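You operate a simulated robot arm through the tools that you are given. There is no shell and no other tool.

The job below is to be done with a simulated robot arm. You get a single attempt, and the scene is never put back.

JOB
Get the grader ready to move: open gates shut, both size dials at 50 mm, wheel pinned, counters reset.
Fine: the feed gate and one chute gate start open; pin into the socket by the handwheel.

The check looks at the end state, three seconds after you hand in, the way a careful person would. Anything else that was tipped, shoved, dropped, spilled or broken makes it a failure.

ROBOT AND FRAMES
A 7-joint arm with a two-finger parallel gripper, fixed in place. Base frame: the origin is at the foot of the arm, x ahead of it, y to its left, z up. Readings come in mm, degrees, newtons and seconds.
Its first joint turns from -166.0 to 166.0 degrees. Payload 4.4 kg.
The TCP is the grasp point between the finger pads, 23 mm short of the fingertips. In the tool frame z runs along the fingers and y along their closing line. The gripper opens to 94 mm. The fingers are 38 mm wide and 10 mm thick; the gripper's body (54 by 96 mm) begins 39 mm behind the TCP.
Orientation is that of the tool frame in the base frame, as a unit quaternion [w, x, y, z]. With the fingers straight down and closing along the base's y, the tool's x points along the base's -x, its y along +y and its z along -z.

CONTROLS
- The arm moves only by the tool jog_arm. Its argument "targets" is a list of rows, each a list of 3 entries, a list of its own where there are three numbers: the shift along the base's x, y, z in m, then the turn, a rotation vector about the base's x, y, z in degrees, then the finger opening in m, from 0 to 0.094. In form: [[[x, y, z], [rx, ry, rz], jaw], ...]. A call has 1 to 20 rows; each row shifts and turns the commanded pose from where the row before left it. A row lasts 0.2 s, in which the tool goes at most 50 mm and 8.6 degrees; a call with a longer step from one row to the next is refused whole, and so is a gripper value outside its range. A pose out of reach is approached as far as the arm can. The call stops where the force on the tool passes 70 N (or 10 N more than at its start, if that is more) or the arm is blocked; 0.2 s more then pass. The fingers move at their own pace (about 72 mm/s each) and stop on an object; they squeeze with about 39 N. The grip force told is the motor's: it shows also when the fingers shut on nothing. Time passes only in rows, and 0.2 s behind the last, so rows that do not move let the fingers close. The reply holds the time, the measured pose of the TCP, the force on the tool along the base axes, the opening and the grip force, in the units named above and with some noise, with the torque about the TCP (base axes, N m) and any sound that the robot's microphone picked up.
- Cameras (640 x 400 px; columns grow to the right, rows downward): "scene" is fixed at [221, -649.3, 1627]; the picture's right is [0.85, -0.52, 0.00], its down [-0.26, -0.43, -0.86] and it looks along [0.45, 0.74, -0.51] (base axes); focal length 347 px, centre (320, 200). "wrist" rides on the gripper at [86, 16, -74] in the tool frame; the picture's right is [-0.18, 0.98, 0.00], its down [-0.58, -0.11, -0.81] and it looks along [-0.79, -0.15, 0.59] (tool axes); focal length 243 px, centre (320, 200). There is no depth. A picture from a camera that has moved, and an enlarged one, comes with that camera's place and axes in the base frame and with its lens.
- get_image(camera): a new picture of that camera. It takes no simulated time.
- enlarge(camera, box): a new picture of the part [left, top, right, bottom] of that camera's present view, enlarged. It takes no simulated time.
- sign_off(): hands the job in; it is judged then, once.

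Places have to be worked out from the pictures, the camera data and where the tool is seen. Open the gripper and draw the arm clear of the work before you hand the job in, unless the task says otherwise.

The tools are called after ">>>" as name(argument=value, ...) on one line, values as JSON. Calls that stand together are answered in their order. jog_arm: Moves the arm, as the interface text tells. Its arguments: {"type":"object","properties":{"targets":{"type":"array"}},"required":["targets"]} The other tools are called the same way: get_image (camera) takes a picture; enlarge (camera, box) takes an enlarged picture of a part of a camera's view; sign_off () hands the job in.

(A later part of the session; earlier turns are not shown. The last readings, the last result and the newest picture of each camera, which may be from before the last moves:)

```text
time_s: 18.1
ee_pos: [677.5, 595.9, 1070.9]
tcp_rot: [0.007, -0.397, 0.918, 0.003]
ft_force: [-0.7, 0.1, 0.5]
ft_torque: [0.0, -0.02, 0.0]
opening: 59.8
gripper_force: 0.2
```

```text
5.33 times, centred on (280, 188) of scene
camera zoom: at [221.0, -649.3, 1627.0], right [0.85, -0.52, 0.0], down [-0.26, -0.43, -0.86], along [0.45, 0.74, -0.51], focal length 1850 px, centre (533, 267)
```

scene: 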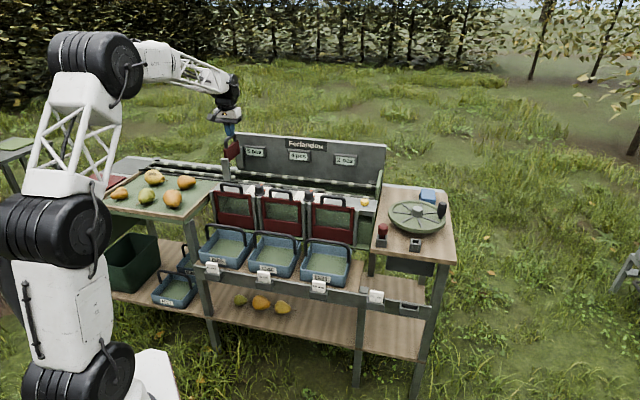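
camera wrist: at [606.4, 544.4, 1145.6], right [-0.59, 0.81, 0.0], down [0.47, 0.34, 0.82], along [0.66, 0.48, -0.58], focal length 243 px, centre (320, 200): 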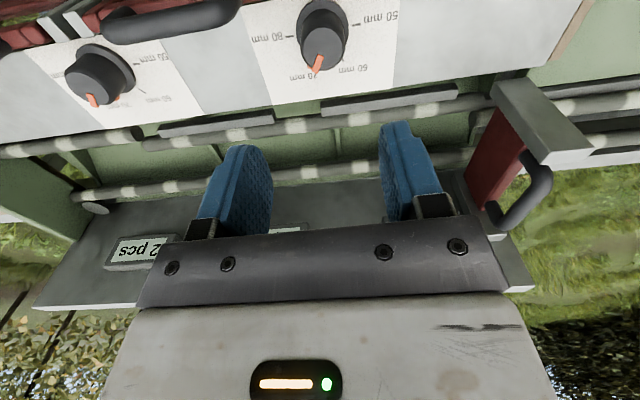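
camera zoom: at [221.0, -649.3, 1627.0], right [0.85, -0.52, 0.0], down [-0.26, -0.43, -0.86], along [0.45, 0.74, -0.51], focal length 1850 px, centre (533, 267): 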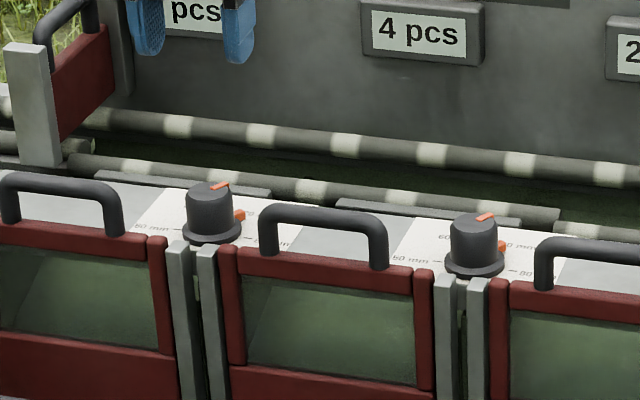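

Now I'll zoom in on each dial from this close viewpoint.

>>> enlarge(camera="wrist", box=[240, 0, 400, 100])

>>> enlarge(camera="wrist", box=[30, 20, 190, 120])

>>> enlarge(camera="scene", box=[245, 175, 285, 200])

>>> enlarge(camera="scene", box=[290, 180, 330, 205])

```text
4.00 times, centred on (320, 50) of wrist
camera zoom: at [606.4, 544.4, 1145.6], right [-0.59, 0.81, 0.0], down [0.47, 0.34, 0.82], along [0.66, 0.48, -0.58], focal length 970 px, centre (320, 800)
```

zoom: 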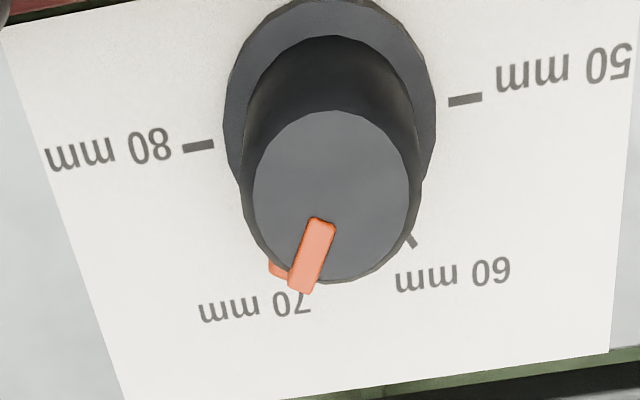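

```text
4.00 times, centred on (110, 70) of wrist
camera zoom: at [606.4, 544.4, 1145.6], right [-0.59, 0.81, 0.0], down [0.47, 0.34, 0.82], along [0.66, 0.48, -0.58], focal length 970 px, centre (1160, 720)
```

zoom: 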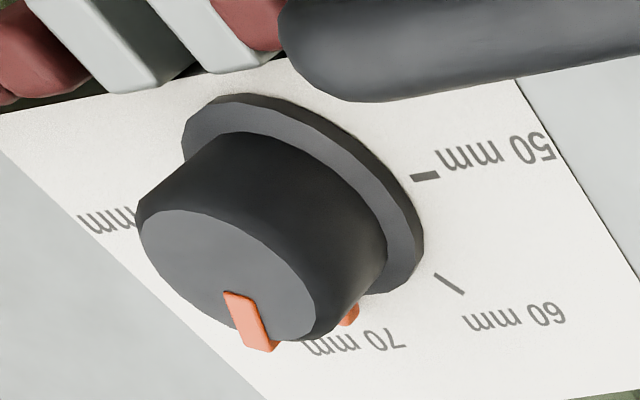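

```text
16.00 times, centred on (265, 188) of scene
camera zoom: at [221.0, -649.3, 1627.0], right [0.85, -0.52, 0.0], down [-0.26, -0.43, -0.86], along [0.45, 0.74, -0.51], focal length 5550 px, centre (1200, 400)
```

zoom: 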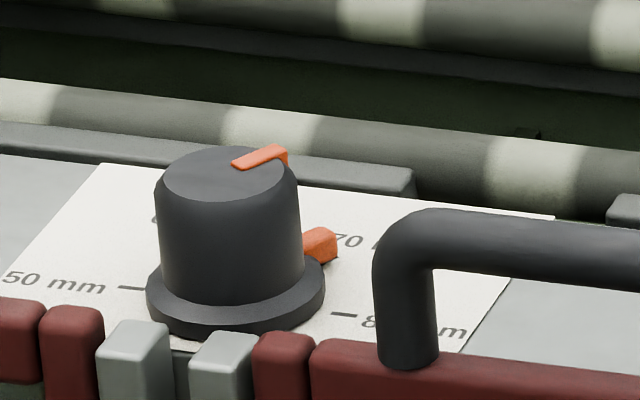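

```text
16.00 times, centred on (310, 192) of scene
camera zoom: at [221.0, -649.3, 1627.0], right [0.85, -0.52, 0.0], down [-0.26, -0.43, -0.86], along [0.45, 0.74, -0.51], focal length 5550 px, centre (480, 320)
```

zoom: 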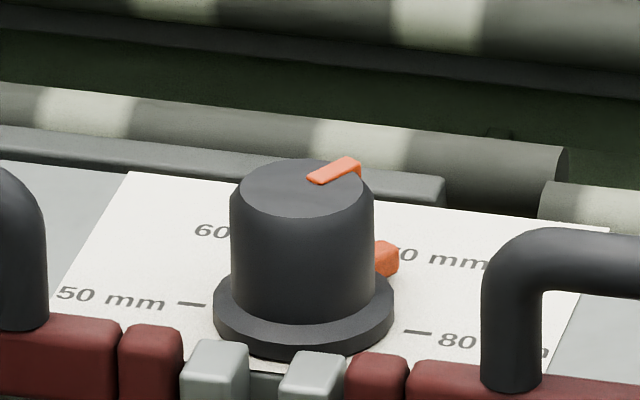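

Both dials point at 70 mm, and 50 mm is 120° counter-clockwise seen from above. Dial 1's axis works out at about (681, 602) with its top near z≈918. I'll correct the small tool tilt and come down to just above it for a check.

>>> jog_arm(targets=[[[0.0035, 0.006, -0.02], [-0.63, 0.6, 0], 0.06], [[0, 0, -0.03], [0, 0, 0], 0.06], [[0, 0, -0.03], [0, 0, 0], 0.06], [[0, 0, -0.02], [0, 0, 0], 0.06]])

>>> get_image(camera="wrist")

>>> enlarge(camera="scene", box=[225, 150, 305, 200])

```text
time_s: 19.1
ee_pos: [681.6, 603.1, 971.1]
tcp_rot: [0.0, -0.397, 0.918, 0.001]
ft_force: [0.4, 0.0, -0.4]
ft_torque: [0.01, -0.01, 0.03]
opening: 60.0
gripper_force: 0.1
```

```text
taken
camera wrist: at [610.4, 551.4, 1046.8], right [-0.59, 0.81, 0.0], down [0.48, 0.35, 0.81], along [0.65, 0.48, -0.59], focal length 243 px, centre (320, 200)
```

wrist: 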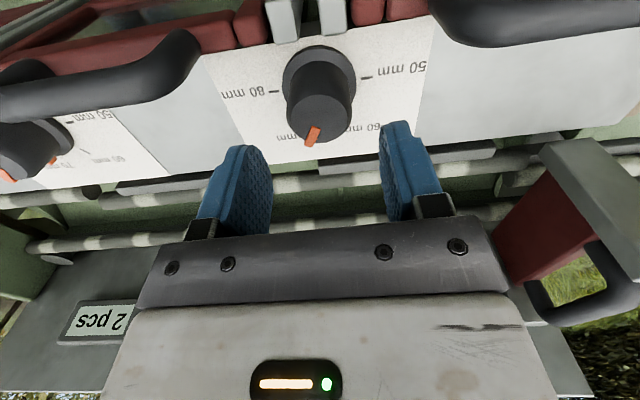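

```text
8.00 times, centred on (265, 175) of scene
camera zoom: at [221.0, -649.3, 1627.0], right [0.85, -0.52, 0.0], down [-0.26, -0.43, -0.86], along [0.45, 0.74, -0.51], focal length 2775 px, centre (760, 400)
```

zoom: 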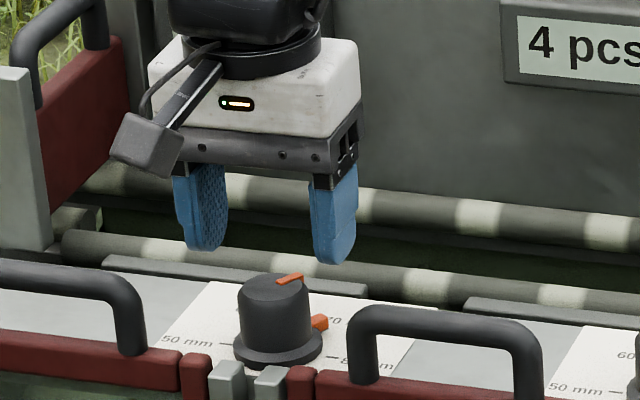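

The knob is centred under the tool to within about 2 mm. I'll go down to TCP z≈922, which keeps the fingertips above the post tops, and close on the knob.

>>> jog_arm(targets=[[[0, -0.001, -0.015], [0, 0, 0], 0.06], [[0, 0, -0.015], [0, 0, 0], 0.06], [[0, 0, -0.01], [0, 0, 0], 0.06], [[0, 0, -0.009], [0, 0, 0], 0.06], [[0, 0, 0], [0, 0, 0], 0.0], [[0, 0, 0], [0, 0, 0], 0.0], [[0, 0, 0], [0, 0, 0], 0.0]])

>>> get_image(camera="wrist")

>>> enlarge(camera="scene", box=[225, 150, 305, 200])

```text
time_s: 20.7
ee_pos: [681.3, 603.4, 920.4]
tcp_rot: [0.0, -0.398, 0.918, 0.0]
ft_force: [-22.2, 19.2, -0.9]
ft_torque: [0.29, -0.67, -0.15]
opening: 37.7
gripper_force: 44.7
```

```text
taken
camera wrist: at [610.6, 552.0, 998.2], right [-0.59, 0.81, 0.0], down [0.48, 0.35, 0.81], along [0.65, 0.48, -0.59], focal length 243 px, centre (320, 200)
```

wrist: 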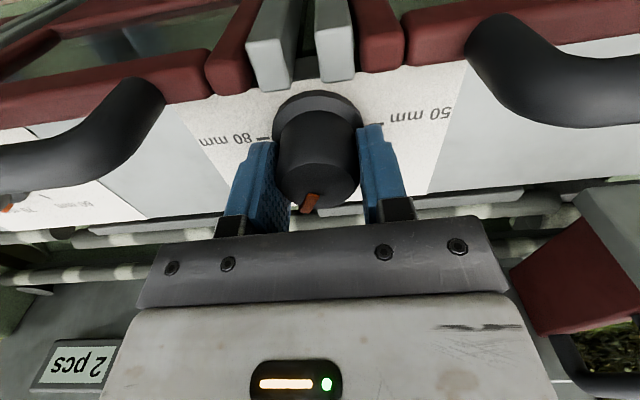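

```text
8.00 times, centred on (265, 175) of scene
camera zoom: at [221.0, -649.3, 1627.0], right [0.85, -0.52, 0.0], down [-0.26, -0.43, -0.86], along [0.45, 0.74, -0.51], focal length 2775 px, centre (760, 400)
```

zoom: 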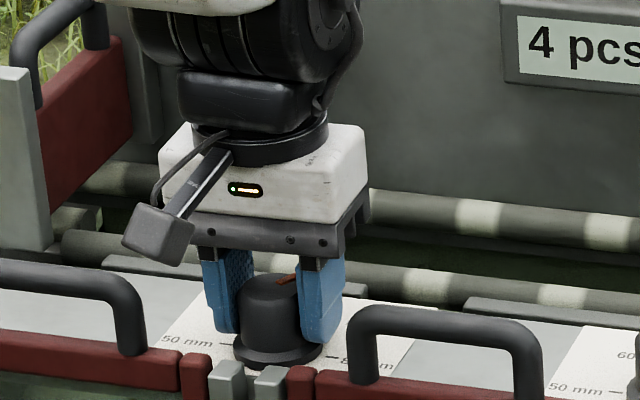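

The knob is gripped at 37.7 mm, with a side load of about 29 N that means I'm slightly off centre. I'll shift about 1.5 mm toward machine-left to relieve it.

>>> jog_arm(targets=[[[-0.0011, 0.001, 0], [0, 0, 0], 0.0], [[0, 0, 0], [0, 0, 0], 0.0]])

```text
time_s: 21.3
ee_pos: [680.7, 603.6, 922.8]
tcp_rot: [0.0, -0.396, 0.918, 0.0]
ft_force: [7.0, 16.6, -4.0]
ft_torque: [0.24, 0.79, 0.0]
opening: 37.9
gripper_force: 45.1
```

The side load is mostly relieved. I'll start turning counter-clockwise with the first 34° and check.

>>> jog_arm(targets=[[[0, 0.0005, 0], [0, 0, 8.5], 0.0], [[0, 0, 0], [0, 0, 8.5], 0.0], [[0, 0, 0], [0, 0, 8.5], 0.0], [[0, 0, 0], [0, 0, 8.5], 0.0]])

>>> get_image(camera="wrist")

>>> enlarge(camera="scene", box=[225, 150, 305, 200])

```text
time_s: 22.3
ee_pos: [677.5, 605.3, 922.0]
tcp_rot: [-0.002, -0.65, 0.76, 0.0]
ft_force: [-60.8, 26.1, 12.0]
ft_torque: [0.21, -0.03, -0.38]
opening: 38.0
gripper_force: 45.5
```

```text
taken
camera wrist: at [649.3, 522.3, 998.3], right [-0.94, 0.33, 0.0], down [0.2, 0.56, 0.81], along [0.27, 0.76, -0.59], focal length 243 px, centre (320, 200)
```

wrist: 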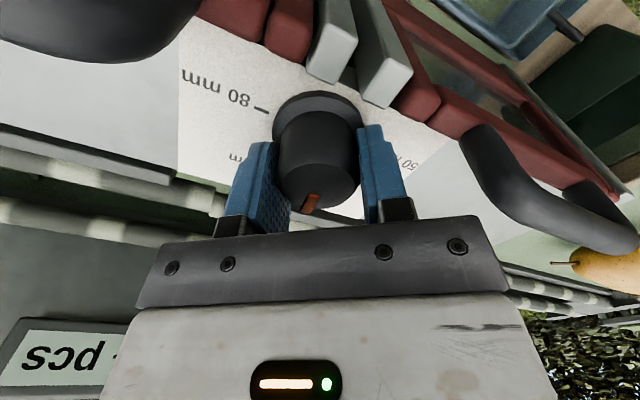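

```text
8.00 times, centred on (265, 175) of scene
camera zoom: at [221.0, -649.3, 1627.0], right [0.85, -0.52, 0.0], down [-0.26, -0.43, -0.86], along [0.45, 0.74, -0.51], focal length 2775 px, centre (760, 400)
```

zoom: 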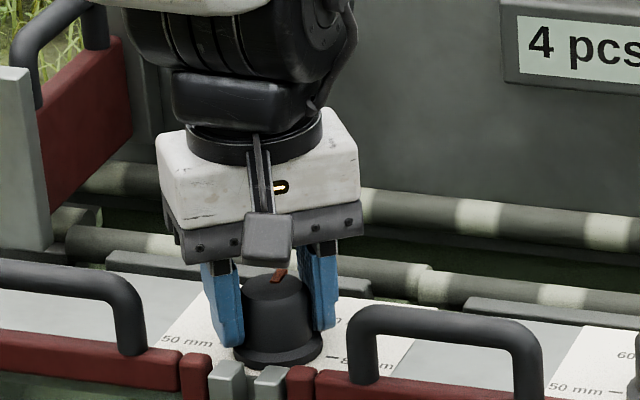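

The knob turns with the gripper, but a 64 N side load along the closing line shows the real axis is about 6 mm nearer the front, around (676.5, 599). I'll open briefly, re-centre and grip again.

>>> jog_arm(targets=[[[0, 0, 0], [0, 0, 0], 0.055], [[0, 0, 0], [0, 0, 0], 0.055], [[-0.0037, -0.0042, 0], [0, 0, 0], 0.055], [[0, 0, 0], [0, 0, 0], 0.055]])

>>> get_image(camera="wrist")

>>> enlarge(camera="scene", box=[225, 150, 305, 200])

```text
time_s: 23.2
ee_pos: [680.2, 601.9, 922.3]
tcp_rot: [0.003, -0.648, 0.762, 0.001]
ft_force: [35.2, 22.6, -18.3]
ft_torque: [0.76, -1.38, -0.31]
opening: 41.4
gripper_force: 0.1
stopped in row 4: the force on the tool passed its limit at 80 N (the readings are from after the stop); the commanded pose is now the measured one
```

```text
taken
camera wrist: at [649.5, 519.8, 998.0], right [-0.94, 0.34, 0.0], down [0.2, 0.55, 0.81], along [0.28, 0.76, -0.59], focal length 243 px, centre (320, 200)
```

wrist: 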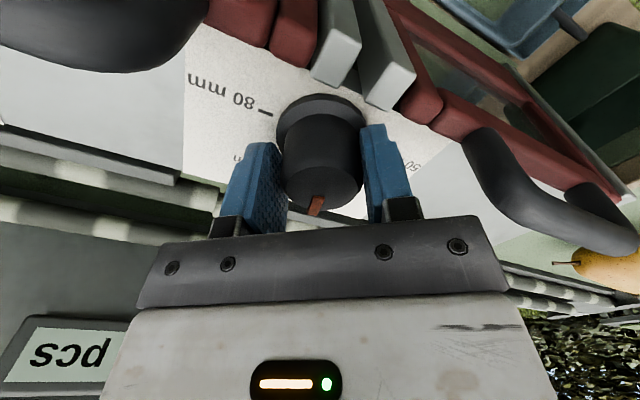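

```text
8.00 times, centred on (265, 175) of scene
camera zoom: at [221.0, -649.3, 1627.0], right [0.85, -0.52, 0.0], down [-0.26, -0.43, -0.86], along [0.45, 0.74, -0.51], focal length 2775 px, centre (760, 400)
```

zoom: 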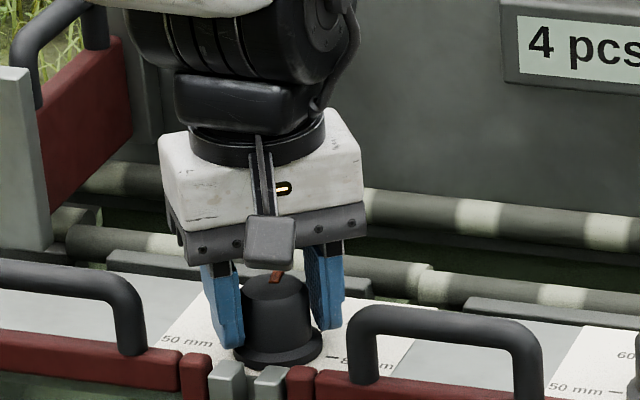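

The fingers read only 41.4 mm, so they didn't open fully before the stop. I'll command them open again without moving the arm and see.

>>> jog_arm(targets=[[[0, 0, 0], [0, 0, 0], 0.056], [[0, 0, 0], [0, 0, 0], 0.056], [[0, 0, 0], [0, 0, 0], 0.056]])

>>> get_image(camera="wrist")

```text
time_s: 24.0
ee_pos: [677.0, 601.3, 922.9]
tcp_rot: [0.003, -0.648, 0.762, 0.0]
ft_force: [7.4, -3.5, 7.8]
ft_torque: [-0.21, 0.15, 0.22]
opening: 52.6
gripper_force: 0.0
```

```text
taken
camera wrist: at [648.2, 519.0, 998.9], right [-0.94, 0.34, 0.0], down [0.2, 0.55, 0.81], along [0.27, 0.76, -0.59], focal length 243 px, centre (320, 200)
```

wrist: 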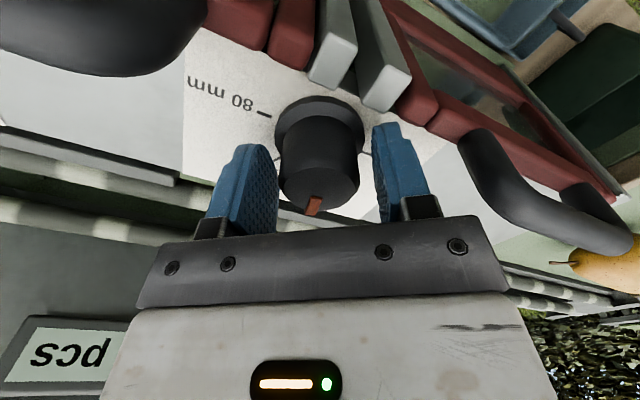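

Opened now. The knob top appears to be nearer z≈925, so I'll enlarge the view to measure the remaining offset.

>>> enlarge(camera="wrist", box=[240, 80, 400, 230])

>>> enlarge(camera="scene", box=[240, 165, 288, 195])

```text
2.67 times, centred on (320, 155) of wrist
camera zoom: at [648.2, 519.0, 998.9], right [-0.94, 0.34, 0.0], down [0.2, 0.55, 0.81], along [0.27, 0.76, -0.59], focal length 647 px, centre (320, 320)
```

zoom: 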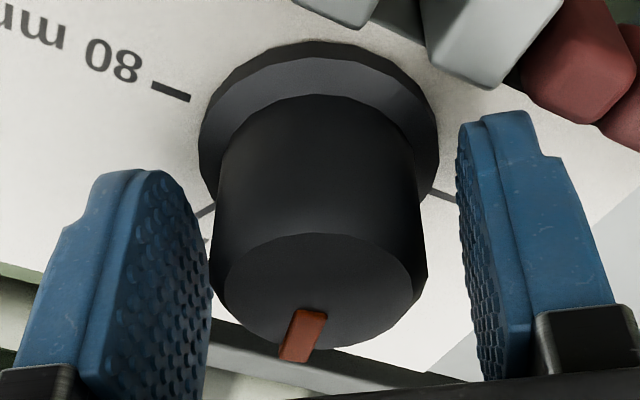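

```text
13.33 times, centred on (264, 180) of scene
camera zoom: at [221.0, -649.3, 1627.0], right [0.85, -0.52, 0.0], down [-0.26, -0.43, -0.86], along [0.45, 0.74, -0.51], focal length 4625 px, centre (1067, 467)
```

zoom: 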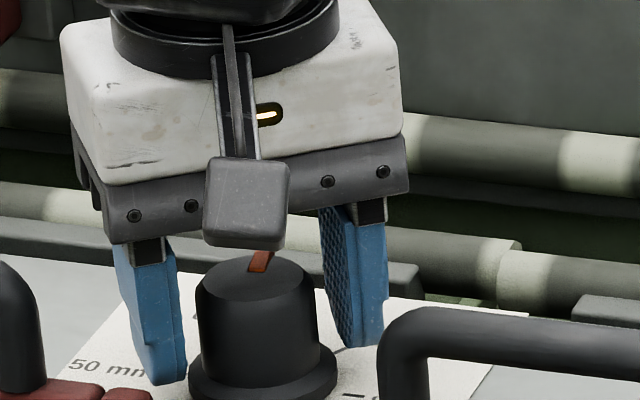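

Relative measurement in the scene view puts the knob axis about 2.5 mm toward the front from the tool. I'll shift there and grip again.

>>> jog_arm(targets=[[[0, -0.0025, 0], [0, 0, 0], 0.056], [[0, 0, 0], [0, 0, 0], 0.056], [[0, 0, 0], [0, 0, 0], 0.0], [[0, 0, 0], [0, 0, 0], 0.0]])

```text
time_s: 25.0
ee_pos: [677.1, 598.6, 922.9]
tcp_rot: [0.002, -0.649, 0.761, 0.0]
ft_force: [-17.8, -2.1, 19.3]
ft_torque: [-0.97, 1.54, 0.1]
opening: 37.6
gripper_force: 44.9
```

There's a mild side load of about 18 N along x, so I'll correct 1 mm and keep turning another 34°.

>>> jog_arm(targets=[[[-0.001, 0, 0], [0, 0, 0], 0.0], [[0, 0, 0], [0, 0, 8.5], 0.0], [[0, 0, 0], [0, 0, 8.5], 0.0], [[0, 0, 0], [0, 0, 8.5], 0.0], [[0, 0, 0], [0, 0, 8.5], 0.0]])

>>> get_image(camera="wrist")

>>> enlarge(camera="scene", box=[225, 150, 305, 200])

```text
time_s: 26.2
ee_pos: [676.4, 601.0, 923.0]
tcp_rot: [-0.004, 0.843, -0.538, 0.0]
ft_force: [18.0, 14.1, 12.0]
ft_torque: [-0.32, 1.11, -0.19]
opening: 37.5
gripper_force: 45.1
```

```text
taken
camera wrist: at [699.1, 515.1, 998.7], right [-0.97, -0.25, 0.0], down [-0.15, 0.57, 0.81], along [-0.2, 0.78, -0.59], focal length 243 px, centre (320, 200)
```

wrist: 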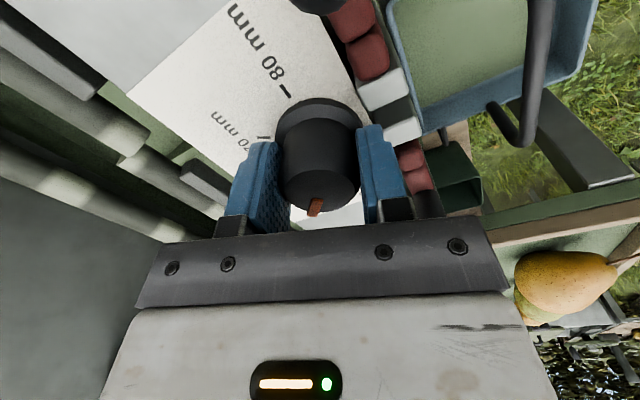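

```text
8.00 times, centred on (265, 175) of scene
camera zoom: at [221.0, -649.3, 1627.0], right [0.85, -0.52, 0.0], down [-0.26, -0.43, -0.86], along [0.45, 0.74, -0.51], focal length 2775 px, centre (760, 400)
```

zoom: 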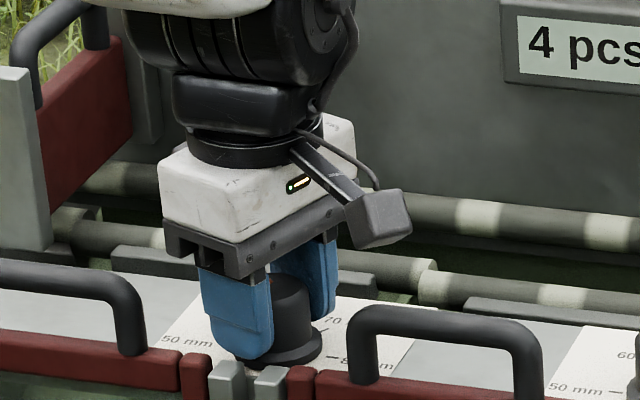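

68° done with modest load and no sign of a joint limit. I'll nudge 1 mm along the closing line and turn another 51°.

>>> jog_arm(targets=[[[0.0009, 0.0004, 0], [0, 0, 0], 0.0], [[0, 0, 0], [0, 0, 8.5], 0.0], [[0, 0, 0], [0, 0, 8.5], 0.0], [[0, 0, 0], [0, 0, 8.5], 0.0]])

>>> get_image(camera="wrist")

>>> enlarge(camera="scene", box=[225, 150, 305, 200])

```text
time_s: 27.2
ee_pos: [675.7, 601.0, 923.6]
tcp_rot: [-0.001, 0.941, -0.337, 0.0]
ft_force: [-23.5, -0.2, 26.9]
ft_torque: [-0.81, 0.5, 0.04]
opening: 37.8
gripper_force: 44.8
```

```text
taken
camera wrist: at [733.8, 532.7, 998.7], right [-0.77, -0.64, 0.0], down [-0.38, 0.45, 0.81], along [-0.52, 0.62, -0.59], focal length 243 px, centre (320, 200)
```

wrist: 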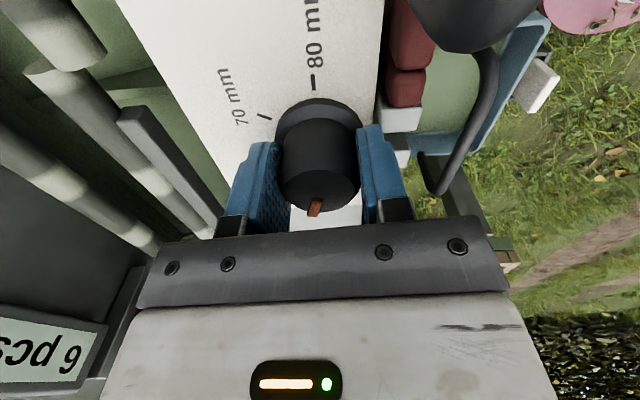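

```text
8.00 times, centred on (265, 175) of scene
camera zoom: at [221.0, -649.3, 1627.0], right [0.85, -0.52, 0.0], down [-0.26, -0.43, -0.86], along [0.45, 0.74, -0.51], focal length 2775 px, centre (760, 400)
```

zoom: 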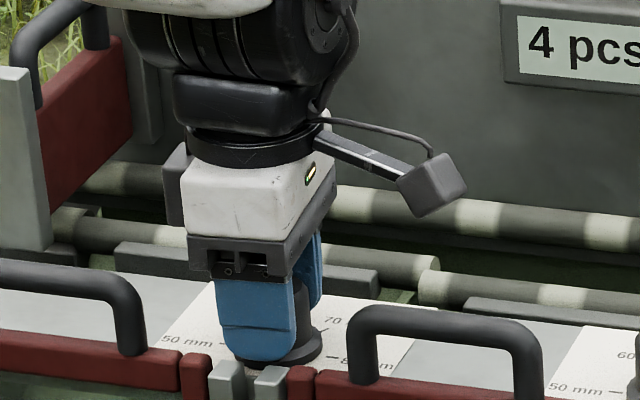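

94° so far, and the "80 mm" mark is coming around behind as expected. I'll turn the last 26° or so.

>>> jog_arm(targets=[[[0, 0, 0], [0, 0, 8.5], 0.0], [[0, 0, 0], [0, 0, 8.5], 0.0], [[0, 0, 0], [0, 0, 8.5], 0.0], [[0, 0, 0], [0, 0, 0], 0.0]])

>>> get_image(camera="wrist")

>>> enlarge(camera="scene", box=[225, 150, 305, 200])

```text
time_s: 28.2
ee_pos: [677.1, 599.4, 921.8]
tcp_rot: [-0.001, 0.993, -0.122, -0.002]
ft_force: [-28.5, -4.3, 19.8]
ft_torque: [-0.48, 0.64, -0.29]
opening: 37.9
gripper_force: 45.0
```

```text
taken
camera wrist: at [757.8, 563.2, 998.6], right [-0.42, -0.91, 0.0], down [-0.53, 0.24, 0.81], along [-0.73, 0.34, -0.59], focal length 243 px, centre (320, 200)
```

wrist: 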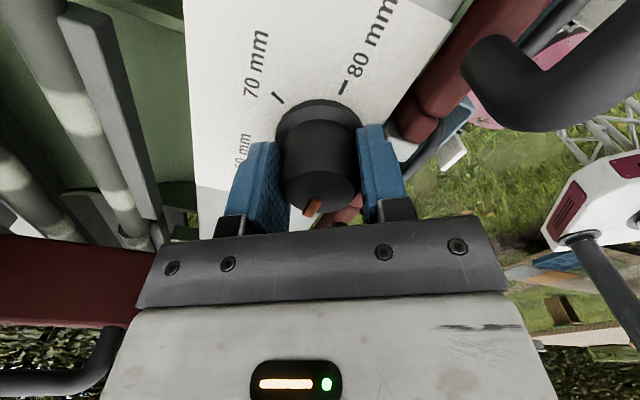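

```text
8.00 times, centred on (265, 175) of scene
camera zoom: at [221.0, -649.3, 1627.0], right [0.85, -0.52, 0.0], down [-0.26, -0.43, -0.86], along [0.45, 0.74, -0.51], focal length 2775 px, centre (760, 400)
```

zoom: 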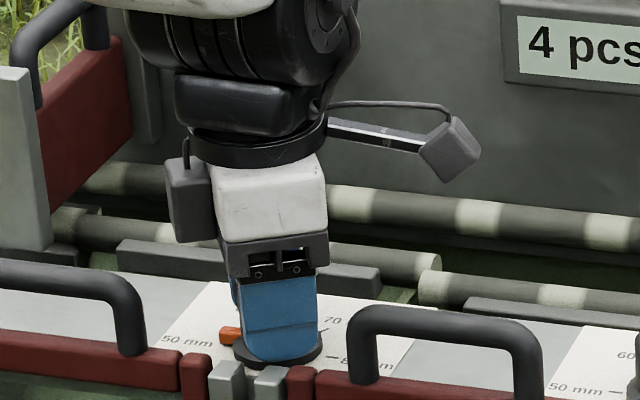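

The orange nub now points to the 50 mm mark. I'll release and lift straight up to read the dial clearly.

>>> jog_arm(targets=[[[0, 0, 0], [0, 0, 0], 0.056], [[0, 0, 0], [0, 0, 0], 0.056], [[0, 0, 0], [0, 0, 0], 0.056], [[0, 0, 0.02], [0, 0, 0], 0.056], [[0, 0, 0.03], [0, 0, 0], 0.056], [[0, 0, 0.04], [0, 0, 0], 0.056], [[0, 0, 0.04], [0, 0, 0], 0.056]])

>>> get_image(camera="wrist")

>>> enlarge(camera="scene", box=[241, 172, 289, 202])

```text
time_s: 29.8
ee_pos: [677.9, 600.2, 1052.0]
tcp_rot: [-0.002, 0.992, -0.124, -0.003]
ft_force: [0.3, -0.2, -0.7]
ft_torque: [-0.01, 0.0, 0.0]
opening: 56.0
gripper_force: 0.1
```

```text
taken
camera wrist: at [758.3, 563.0, 1126.5], right [-0.42, -0.91, 0.0], down [-0.53, 0.25, 0.81], along [-0.73, 0.34, -0.59], focal length 243 px, centre (320, 200)
```

wrist: 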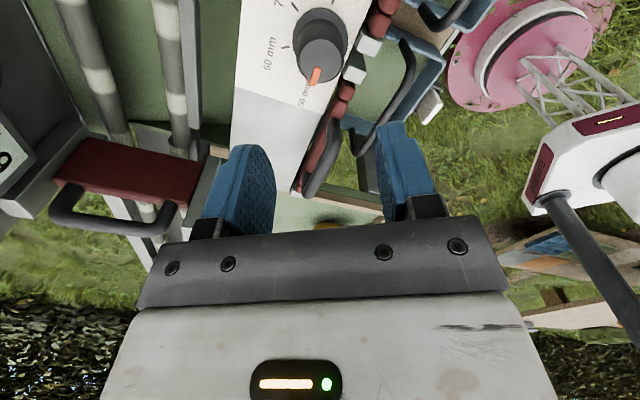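

```text
13.33 times, centred on (265, 187) of scene
camera zoom: at [221.0, -649.3, 1627.0], right [0.85, -0.52, 0.0], down [-0.26, -0.43, -0.86], along [0.45, 0.74, -0.51], focal length 4625 px, centre (1053, 373)
```

zoom: 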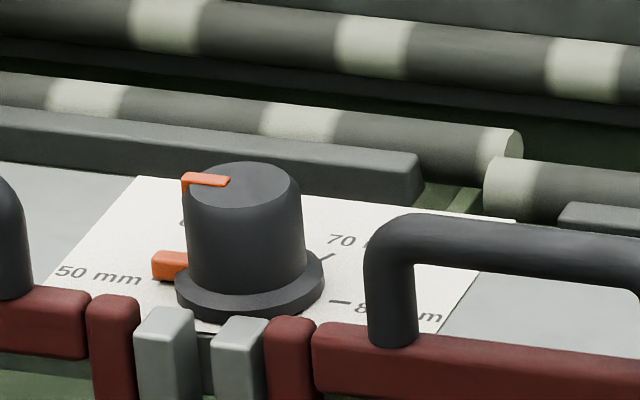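

Now the close wrist view of dial 1's pointer against the 50 mm tick.

>>> enlarge(camera="wrist", box=[240, 0, 400, 110])

```text
3.64 times, centred on (320, 55) of wrist
camera zoom: at [758.3, 563.0, 1126.5], right [-0.42, -0.91, 0.0], down [-0.53, 0.25, 0.81], along [-0.73, 0.34, -0.59], focal length 882 px, centre (320, 727)
```

zoom: 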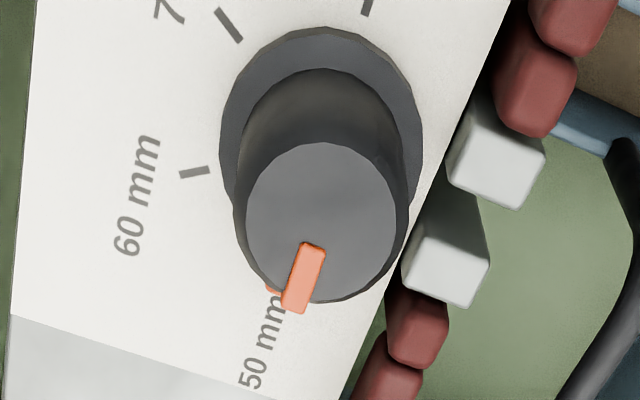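

Dial 1 reads 50 mm: the pointer direction and the "50 mm" text line agree within about 1°. Next is dial 2, estimated at (832, 443.5). I'll move over it while unwinding the wrist by 149°.

>>> jog_arm(targets=[[[0.00856, -0.0087, 0], [0, 0, -8.28], 0.056], [[0.00856, -0.0087, 0], [0, 0, -8.28], 0.056], [[0.00856, -0.0087, 0], [0, 0, -8.28], 0.056], [[0.00856, -0.0087, 0], [0, 0, -8.28], 0.056], [[0.00856, -0.0087, 0], [0, 0, -8.28], 0.056], [[0.00856, -0.0087, 0], [0, 0, -8.28], 0.056], [[0.00856, -0.0087, 0], [0, 0, -8.28], 0.056], [[0.00856, -0.0087, 0], [0, 0, -8.28], 0.056], [[0.00856, -0.0087, 0], [0, 0, -8.28], 0.056], [[0.00856, -0.0087, 0], [0, 0, -8.28], 0.056], [[0.00856, -0.0087, 0], [0, 0, -8.28], 0.056], [[0.00856, -0.0087, 0], [0, 0, -8.28], 0.056], [[0.00856, -0.0087, 0], [0, 0, -8.28], 0.056], [[0.00856, -0.0087, 0], [0, 0, -8.28], 0.056], [[0.00856, -0.0087, 0], [0, 0, -8.28], 0.056], [[0.00856, -0.0087, 0], [0, 0, -8.28], 0.056], [[0.00856, -0.0087, 0], [0, 0, -8.28], 0.056], [[0.00856, -0.0087, 0], [0, 0, -8.28], 0.056]])

>>> get_image(camera="wrist")

>>> enlarge(camera="wrist", box=[240, 0, 400, 110])

>>> enlarge(camera="scene", box=[260, 140, 356, 200])

```text
time_s: 33.6
ee_pos: [834.0, 442.8, 1052.8]
tcp_rot: [0.002, -0.145, 0.989, -0.001]
ft_force: [0.3, 0.1, 0.8]
ft_torque: [0.01, -0.01, 0.01]
opening: 56.3
gripper_force: 0.0
```

```text
taken
camera wrist: at [746.0, 434.7, 1128.5], right [-0.11, 0.99, 0.0], down [0.58, 0.06, 0.81], along [0.8, 0.08, -0.59], focal length 243 px, centre (320, 200)
```

wrist: 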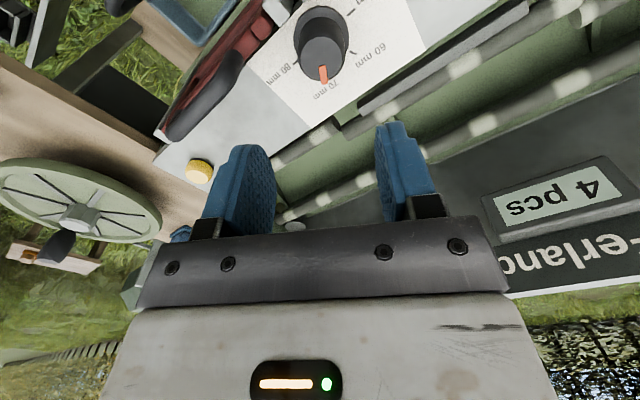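

```text
3.64 times, centred on (320, 55) of wrist
camera zoom: at [746.0, 434.7, 1128.5], right [-0.11, 0.99, 0.0], down [0.58, 0.06, 0.81], along [0.8, 0.08, -0.59], focal length 882 px, centre (320, 727)
```

zoom: 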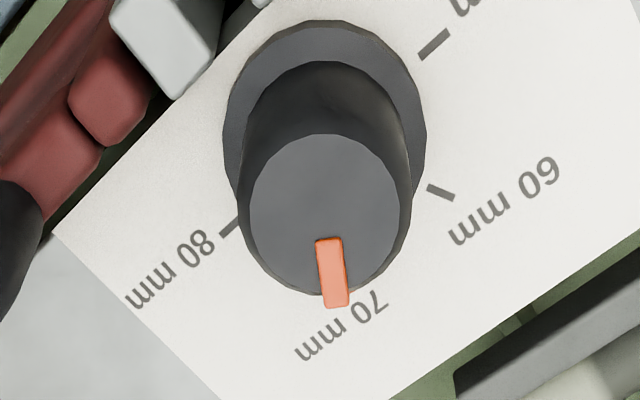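

```text
6.67 times, centred on (308, 170) of scene
camera zoom: at [221.0, -649.3, 1627.0], right [0.85, -0.52, 0.0], down [-0.26, -0.43, -0.86], along [0.45, 0.74, -0.51], focal length 2312 px, centre (400, 400)
```

zoom: 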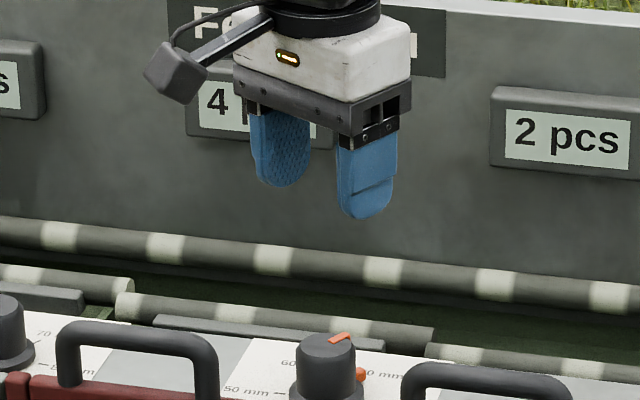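

Comparing this view with the dial 1 reference gives dial 2's axis at about (832.4, 444.2). I'll shift there, go down to z≈922 and close on the knob.

>>> jog_arm(targets=[[[-0.0016, 0.0014, -0.03], [0, 0, 0], 0.056], [[0, 0, -0.03], [0, 0, 0], 0.056], [[0, 0, -0.03], [0, 0, 0], 0.056], [[0, 0, -0.02], [0, 0, 0], 0.056], [[0, 0, -0.01], [0, 0, 0], 0.056], [[0, 0, -0.009], [0, 0, 0], 0.056]])

>>> get_image(camera="wrist")

>>> enlarge(camera="scene", box=[260, 160, 356, 220])

```text
time_s: 35.0
ee_pos: [831.0, 443.5, 927.9]
tcp_rot: [0.003, -0.146, 0.989, 0.0]
ft_force: [-23.2, -6.7, 38.5]
ft_torque: [-1.76, 0.73, -0.9]
opening: 55.9
gripper_force: 0.0
```

```text
taken
camera wrist: at [743.4, 435.0, 1003.1], right [-0.11, 0.99, 0.0], down [0.58, 0.06, 0.81], along [0.81, 0.09, -0.59], focal length 243 px, centre (320, 200)
```

wrist: 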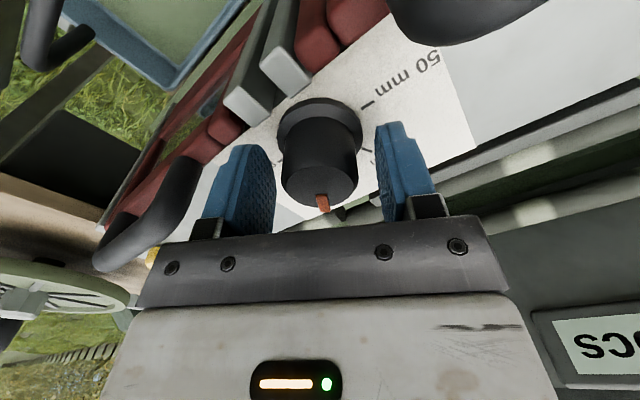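

```text
6.67 times, centred on (308, 190) of scene
camera zoom: at [221.0, -649.3, 1627.0], right [0.85, -0.52, 0.0], down [-0.26, -0.43, -0.86], along [0.45, 0.74, -0.51], focal length 2312 px, centre (400, 267)
```

zoom: 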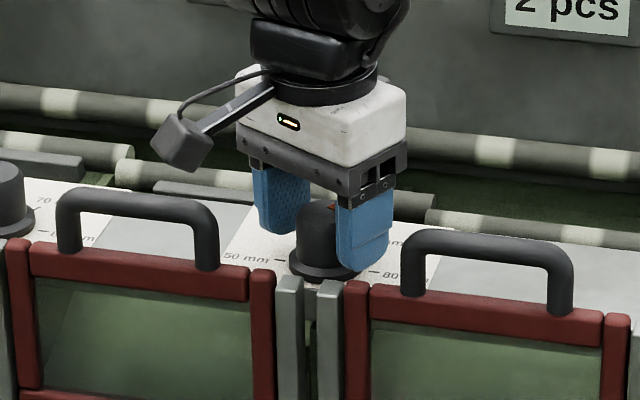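

The front finger touched the gate frame top at tip height of about 905 mm, giving an upward force of 38 N. I'll lift 10 mm so the tips clear everything and grip the upper part of the knob there.

>>> jog_arm(targets=[[[0, 0, 0.01], [0, 0, 0], 0.056], [[0, 0, 0], [0, 0, 0], 0.056]])

>>> enlarge(camera="wrist", box=[180, 60, 440, 230])

>>> enlarge(camera="scene", box=[290, 170, 338, 200])

```text
time_s: 35.6
ee_pos: [830.8, 444.8, 932.9]
tcp_rot: [0.002, -0.146, 0.989, -0.002]
ft_force: [-0.9, -0.5, -0.5]
ft_torque: [-0.01, -0.02, 0.0]
opening: 55.9
gripper_force: 0.0
```

```text
2.35 times, centred on (310, 145) of wrist
camera zoom: at [743.7, 435.0, 1008.6], right [-0.11, 0.99, 0.0], down [0.58, 0.07, 0.81], along [0.8, 0.09, -0.59], focal length 571 px, centre (344, 329)
```

zoom: 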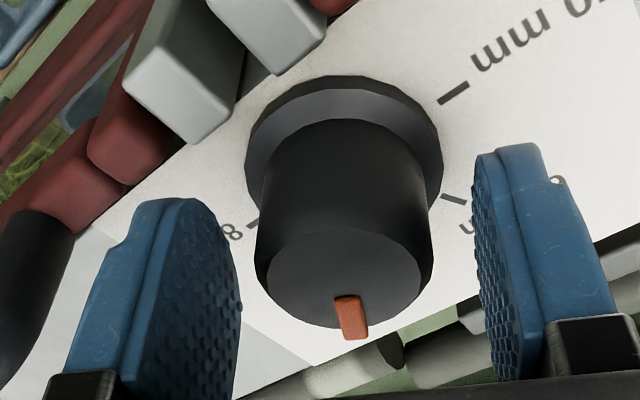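

```text
13.33 times, centred on (314, 185) of scene
camera zoom: at [221.0, -649.3, 1627.0], right [0.85, -0.52, 0.0], down [-0.26, -0.43, -0.86], along [0.45, 0.74, -0.51], focal length 4625 px, centre (400, 400)
```

zoom: 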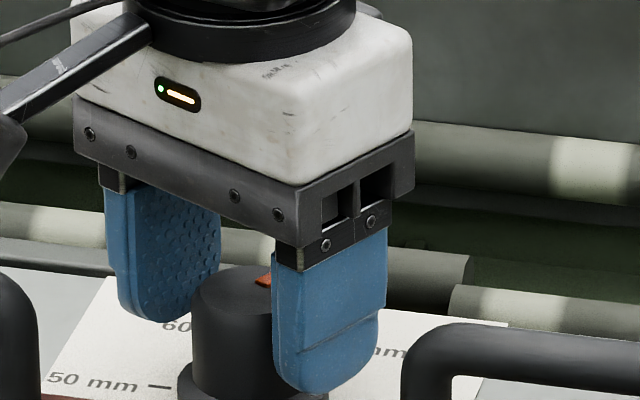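

Forces are zero here. The axis is about 1.6 mm further in x, so I'll adjust and close on the knob.

>>> jog_arm(targets=[[[0.0016, 0, 0], [0, 0, 0], 0.056], [[0, 0, 0], [0, 0, 0], 0.0], [[0, 0, 0], [0, 0, 0], 0.0], [[0, 0, 0], [0, 0, 0], 0.0]])

```text
time_s: 36.6
ee_pos: [833.1, 444.4, 932.5]
tcp_rot: [0.002, -0.146, 0.989, -0.002]
ft_force: [0.7, 0.1, -2.5]
ft_torque: [0.55, 0.12, -0.01]
opening: 37.7
gripper_force: 45.0
```

Gripped and well centred, with almost no side load. I'll turn the first 34°.

>>> jog_arm(targets=[[[0, 0, 0], [0, 0, 8.5], 0.0], [[0, 0, 0], [0, 0, 8.5], 0.0], [[0, 0, 0], [0, 0, 8.5], 0.0], [[0, 0, 0], [0, 0, 8.5], 0.0]])

>>> get_image(camera="wrist")

```text
time_s: 37.6
ee_pos: [834.0, 443.7, 933.4]
tcp_rot: [0.003, -0.429, 0.903, 0.0]
ft_force: [10.2, -22.3, -10.7]
ft_torque: [-0.19, 0.43, 0.0]
opening: 38.0
gripper_force: 44.9
```

```text
taken
camera wrist: at [765.8, 387.5, 1008.6], right [-0.65, 0.76, 0.0], down [0.45, 0.38, 0.81], along [0.62, 0.52, -0.59], focal length 243 px, centre (320, 200)
```

wrist: 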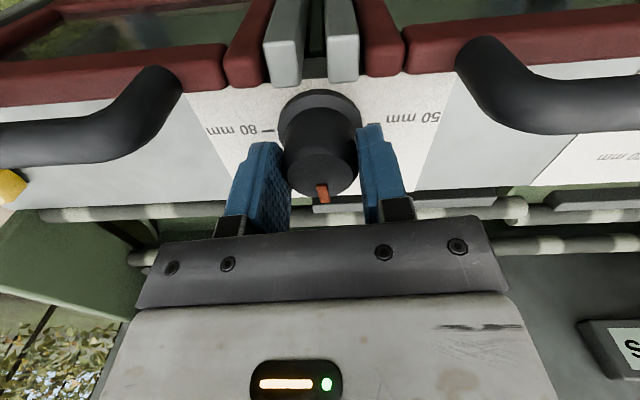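

Going well. I'll make a 1 mm correction for the 22 N side load and turn another 34°.

>>> jog_arm(targets=[[[0.0008, -0.0006, 0], [0, 0, 0], 0.0], [[0, 0, 0], [0, 0, 8.5], 0.0], [[0, 0, 0], [0, 0, 8.5], 0.0], [[0, 0, 0], [0, 0, 8.5], 0.0], [[0, 0, 0], [0, 0, 8.5], 0.0]])

>>> get_image(camera="wrist")

```text
time_s: 38.8
ee_pos: [832.7, 443.8, 932.2]
tcp_rot: [0.002, -0.675, 0.738, 0.001]
ft_force: [12.6, -23.6, -22.0]
ft_torque: [-0.82, 0.51, -0.04]
opening: 38.1
gripper_force: 45.2
```

```text
taken
camera wrist: at [809.4, 359.5, 1008.6], right [-0.96, 0.27, 0.0], down [0.16, 0.57, 0.81], along [0.22, 0.78, -0.59], focal length 243 px, centre (320, 200)
```

wrist: 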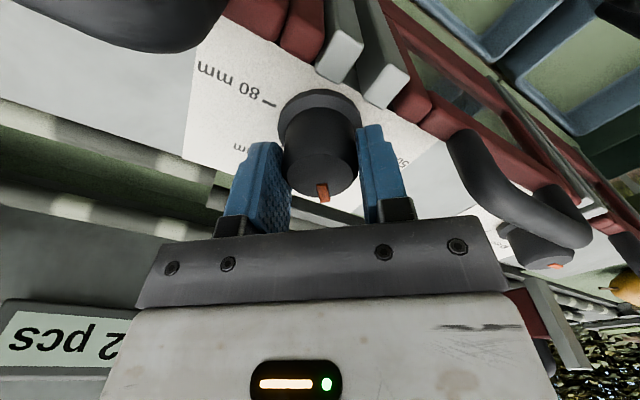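

68° turned. Another 34°.

>>> jog_arm(targets=[[[0.0004, -0.0008, 0], [0, 0, 0], 0.0], [[0, 0, 0], [0, 0, 8.5], 0.0], [[0, 0, 0], [0, 0, 8.5], 0.0], [[0, 0, 0], [0, 0, 8.5], 0.0], [[0, 0, 0], [0, 0, 8.5], 0.0]])

>>> get_image(camera="wrist")

>>> enlarge(camera="scene", box=[270, 160, 350, 210])

```text
time_s: 40.0
ee_pos: [833.6, 445.0, 933.2]
tcp_rot: [-0.001, 0.862, -0.507, -0.001]
ft_force: [-15.7, 1.7, -25.9]
ft_torque: [-0.63, 0.17, 0.01]
opening: 37.9
gripper_force: 45.2
```

```text
taken
camera wrist: at [861.3, 360.6, 1008.5], right [-0.95, -0.32, 0.0], down [-0.19, 0.56, 0.81], along [-0.25, 0.77, -0.59], focal length 243 px, centre (320, 200)
```

wrist: 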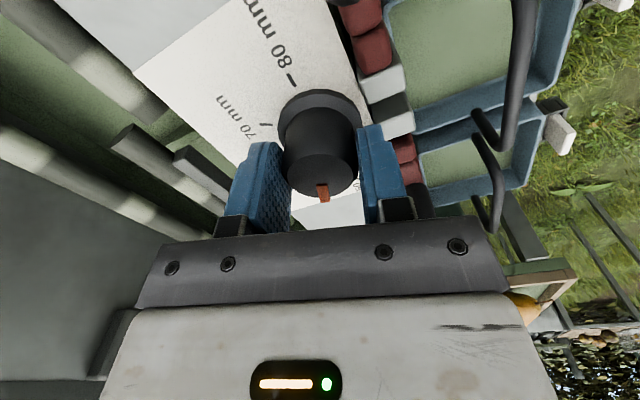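

```text
8.00 times, centred on (310, 185) of scene
camera zoom: at [221.0, -649.3, 1627.0], right [0.85, -0.52, 0.0], down [-0.26, -0.43, -0.86], along [0.45, 0.74, -0.51], focal length 2775 px, centre (400, 320)
```

zoom: 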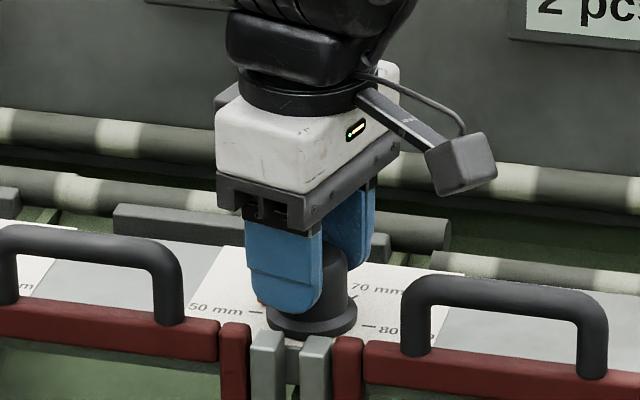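

102° turned and the nub is nearly at 50 mm. I'll turn the remaining 17.7°.

>>> jog_arm(targets=[[[0, 0, 0], [0, 0, 6], 0.0], [[0, 0, 0], [0, 0, 6], 0.0], [[0, 0, 0], [0, 0, 5.7], 0.0], [[0, 0, 0], [0, 0, 0], 0.0]])

>>> enlarge(camera="scene", box=[290, 175, 338, 205])

```text
time_s: 41.0
ee_pos: [832.7, 443.6, 933.7]
tcp_rot: [-0.002, 0.929, -0.37, -0.002]
ft_force: [-29.5, 16.7, -28.4]
ft_torque: [-0.12, 0.6, 0.0]
opening: 37.6
gripper_force: 45.4
```

```text
13.33 times, centred on (314, 190) of scene
camera zoom: at [221.0, -649.3, 1627.0], right [0.85, -0.52, 0.0], down [-0.26, -0.43, -0.86], along [0.45, 0.74, -0.51], focal length 4625 px, centre (400, 333)
```

zoom: 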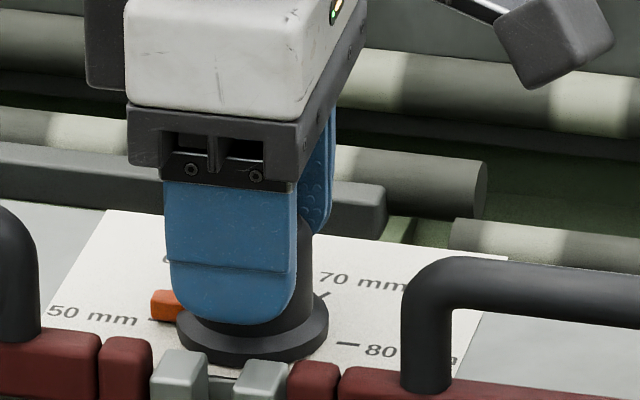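

The nub is on the 50 mm tick. I'll release, lift straight up and check.

>>> jog_arm(targets=[[[0, 0, 0], [0, 0, 0], 0.056], [[0, 0, 0], [0, 0, 0], 0.056], [[0, 0, 0], [0, 0, 0], 0.056], [[0, 0, 0.02], [0, 0, 0], 0.056], [[0, 0, 0.03], [0, 0, 0], 0.056], [[0, 0, 0.04], [0, 0, 0], 0.056], [[0, 0, 0.04], [0, 0, 0], 0.056]])

>>> get_image(camera="wrist")

>>> enlarge(camera="wrist", box=[240, 0, 400, 110])

>>> enlarge(camera="scene", box=[290, 175, 338, 205])

>>> enlarge(camera="scene", box=[241, 172, 289, 202])

```text
time_s: 42.6
ee_pos: [834.4, 443.6, 1063.3]
tcp_rot: [-0.002, 0.929, -0.371, -0.003]
ft_force: [-0.5, -0.4, -0.3]
ft_torque: [-0.01, 0.02, -0.02]
opening: 56.0
gripper_force: 0.1
```

```text
taken
camera wrist: at [886.1, 372.0, 1138.9], right [-0.81, -0.59, 0.0], down [-0.34, 0.48, 0.81], along [-0.47, 0.66, -0.59], focal length 243 px, centre (320, 200)
```

wrist: 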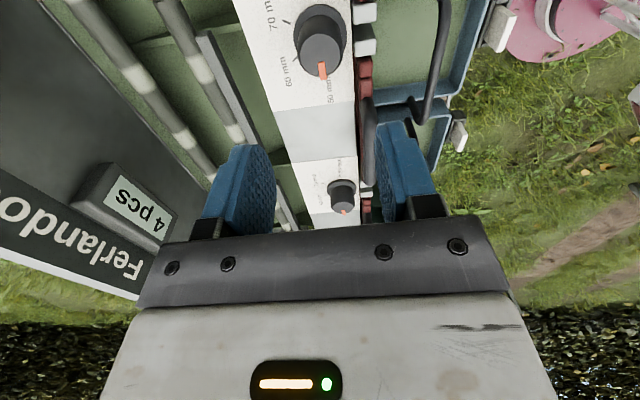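

```text
3.64 times, centred on (320, 55) of wrist
camera zoom: at [886.1, 372.0, 1138.9], right [-0.81, -0.59, 0.0], down [-0.34, 0.48, 0.81], along [-0.47, 0.66, -0.59], focal length 882 px, centre (320, 727)
```

zoom: 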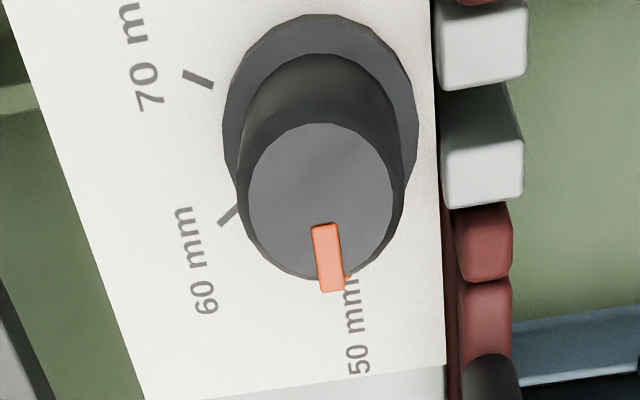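

```text
13.33 times, centred on (314, 190) of scene
camera zoom: at [221.0, -649.3, 1627.0], right [0.85, -0.52, 0.0], down [-0.26, -0.43, -0.86], along [0.45, 0.74, -0.51], focal length 4625 px, centre (400, 333)
```

zoom: 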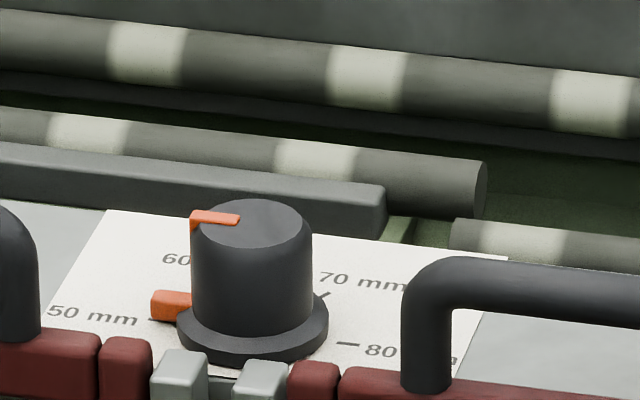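

```text
13.33 times, centred on (265, 187) of scene
camera zoom: at [221.0, -649.3, 1627.0], right [0.85, -0.52, 0.0], down [-0.26, -0.43, -0.86], along [0.45, 0.74, -0.51], focal length 4625 px, centre (1053, 373)
```

zoom: 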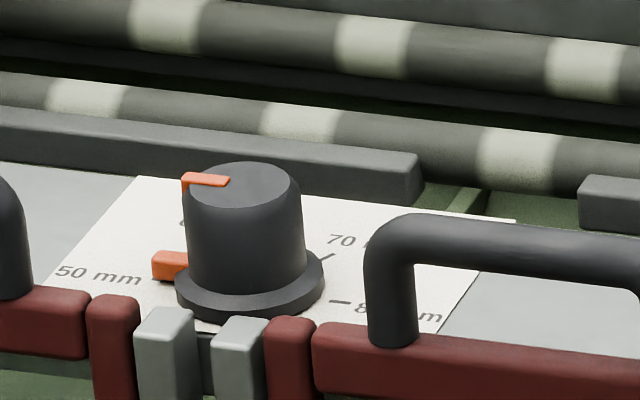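

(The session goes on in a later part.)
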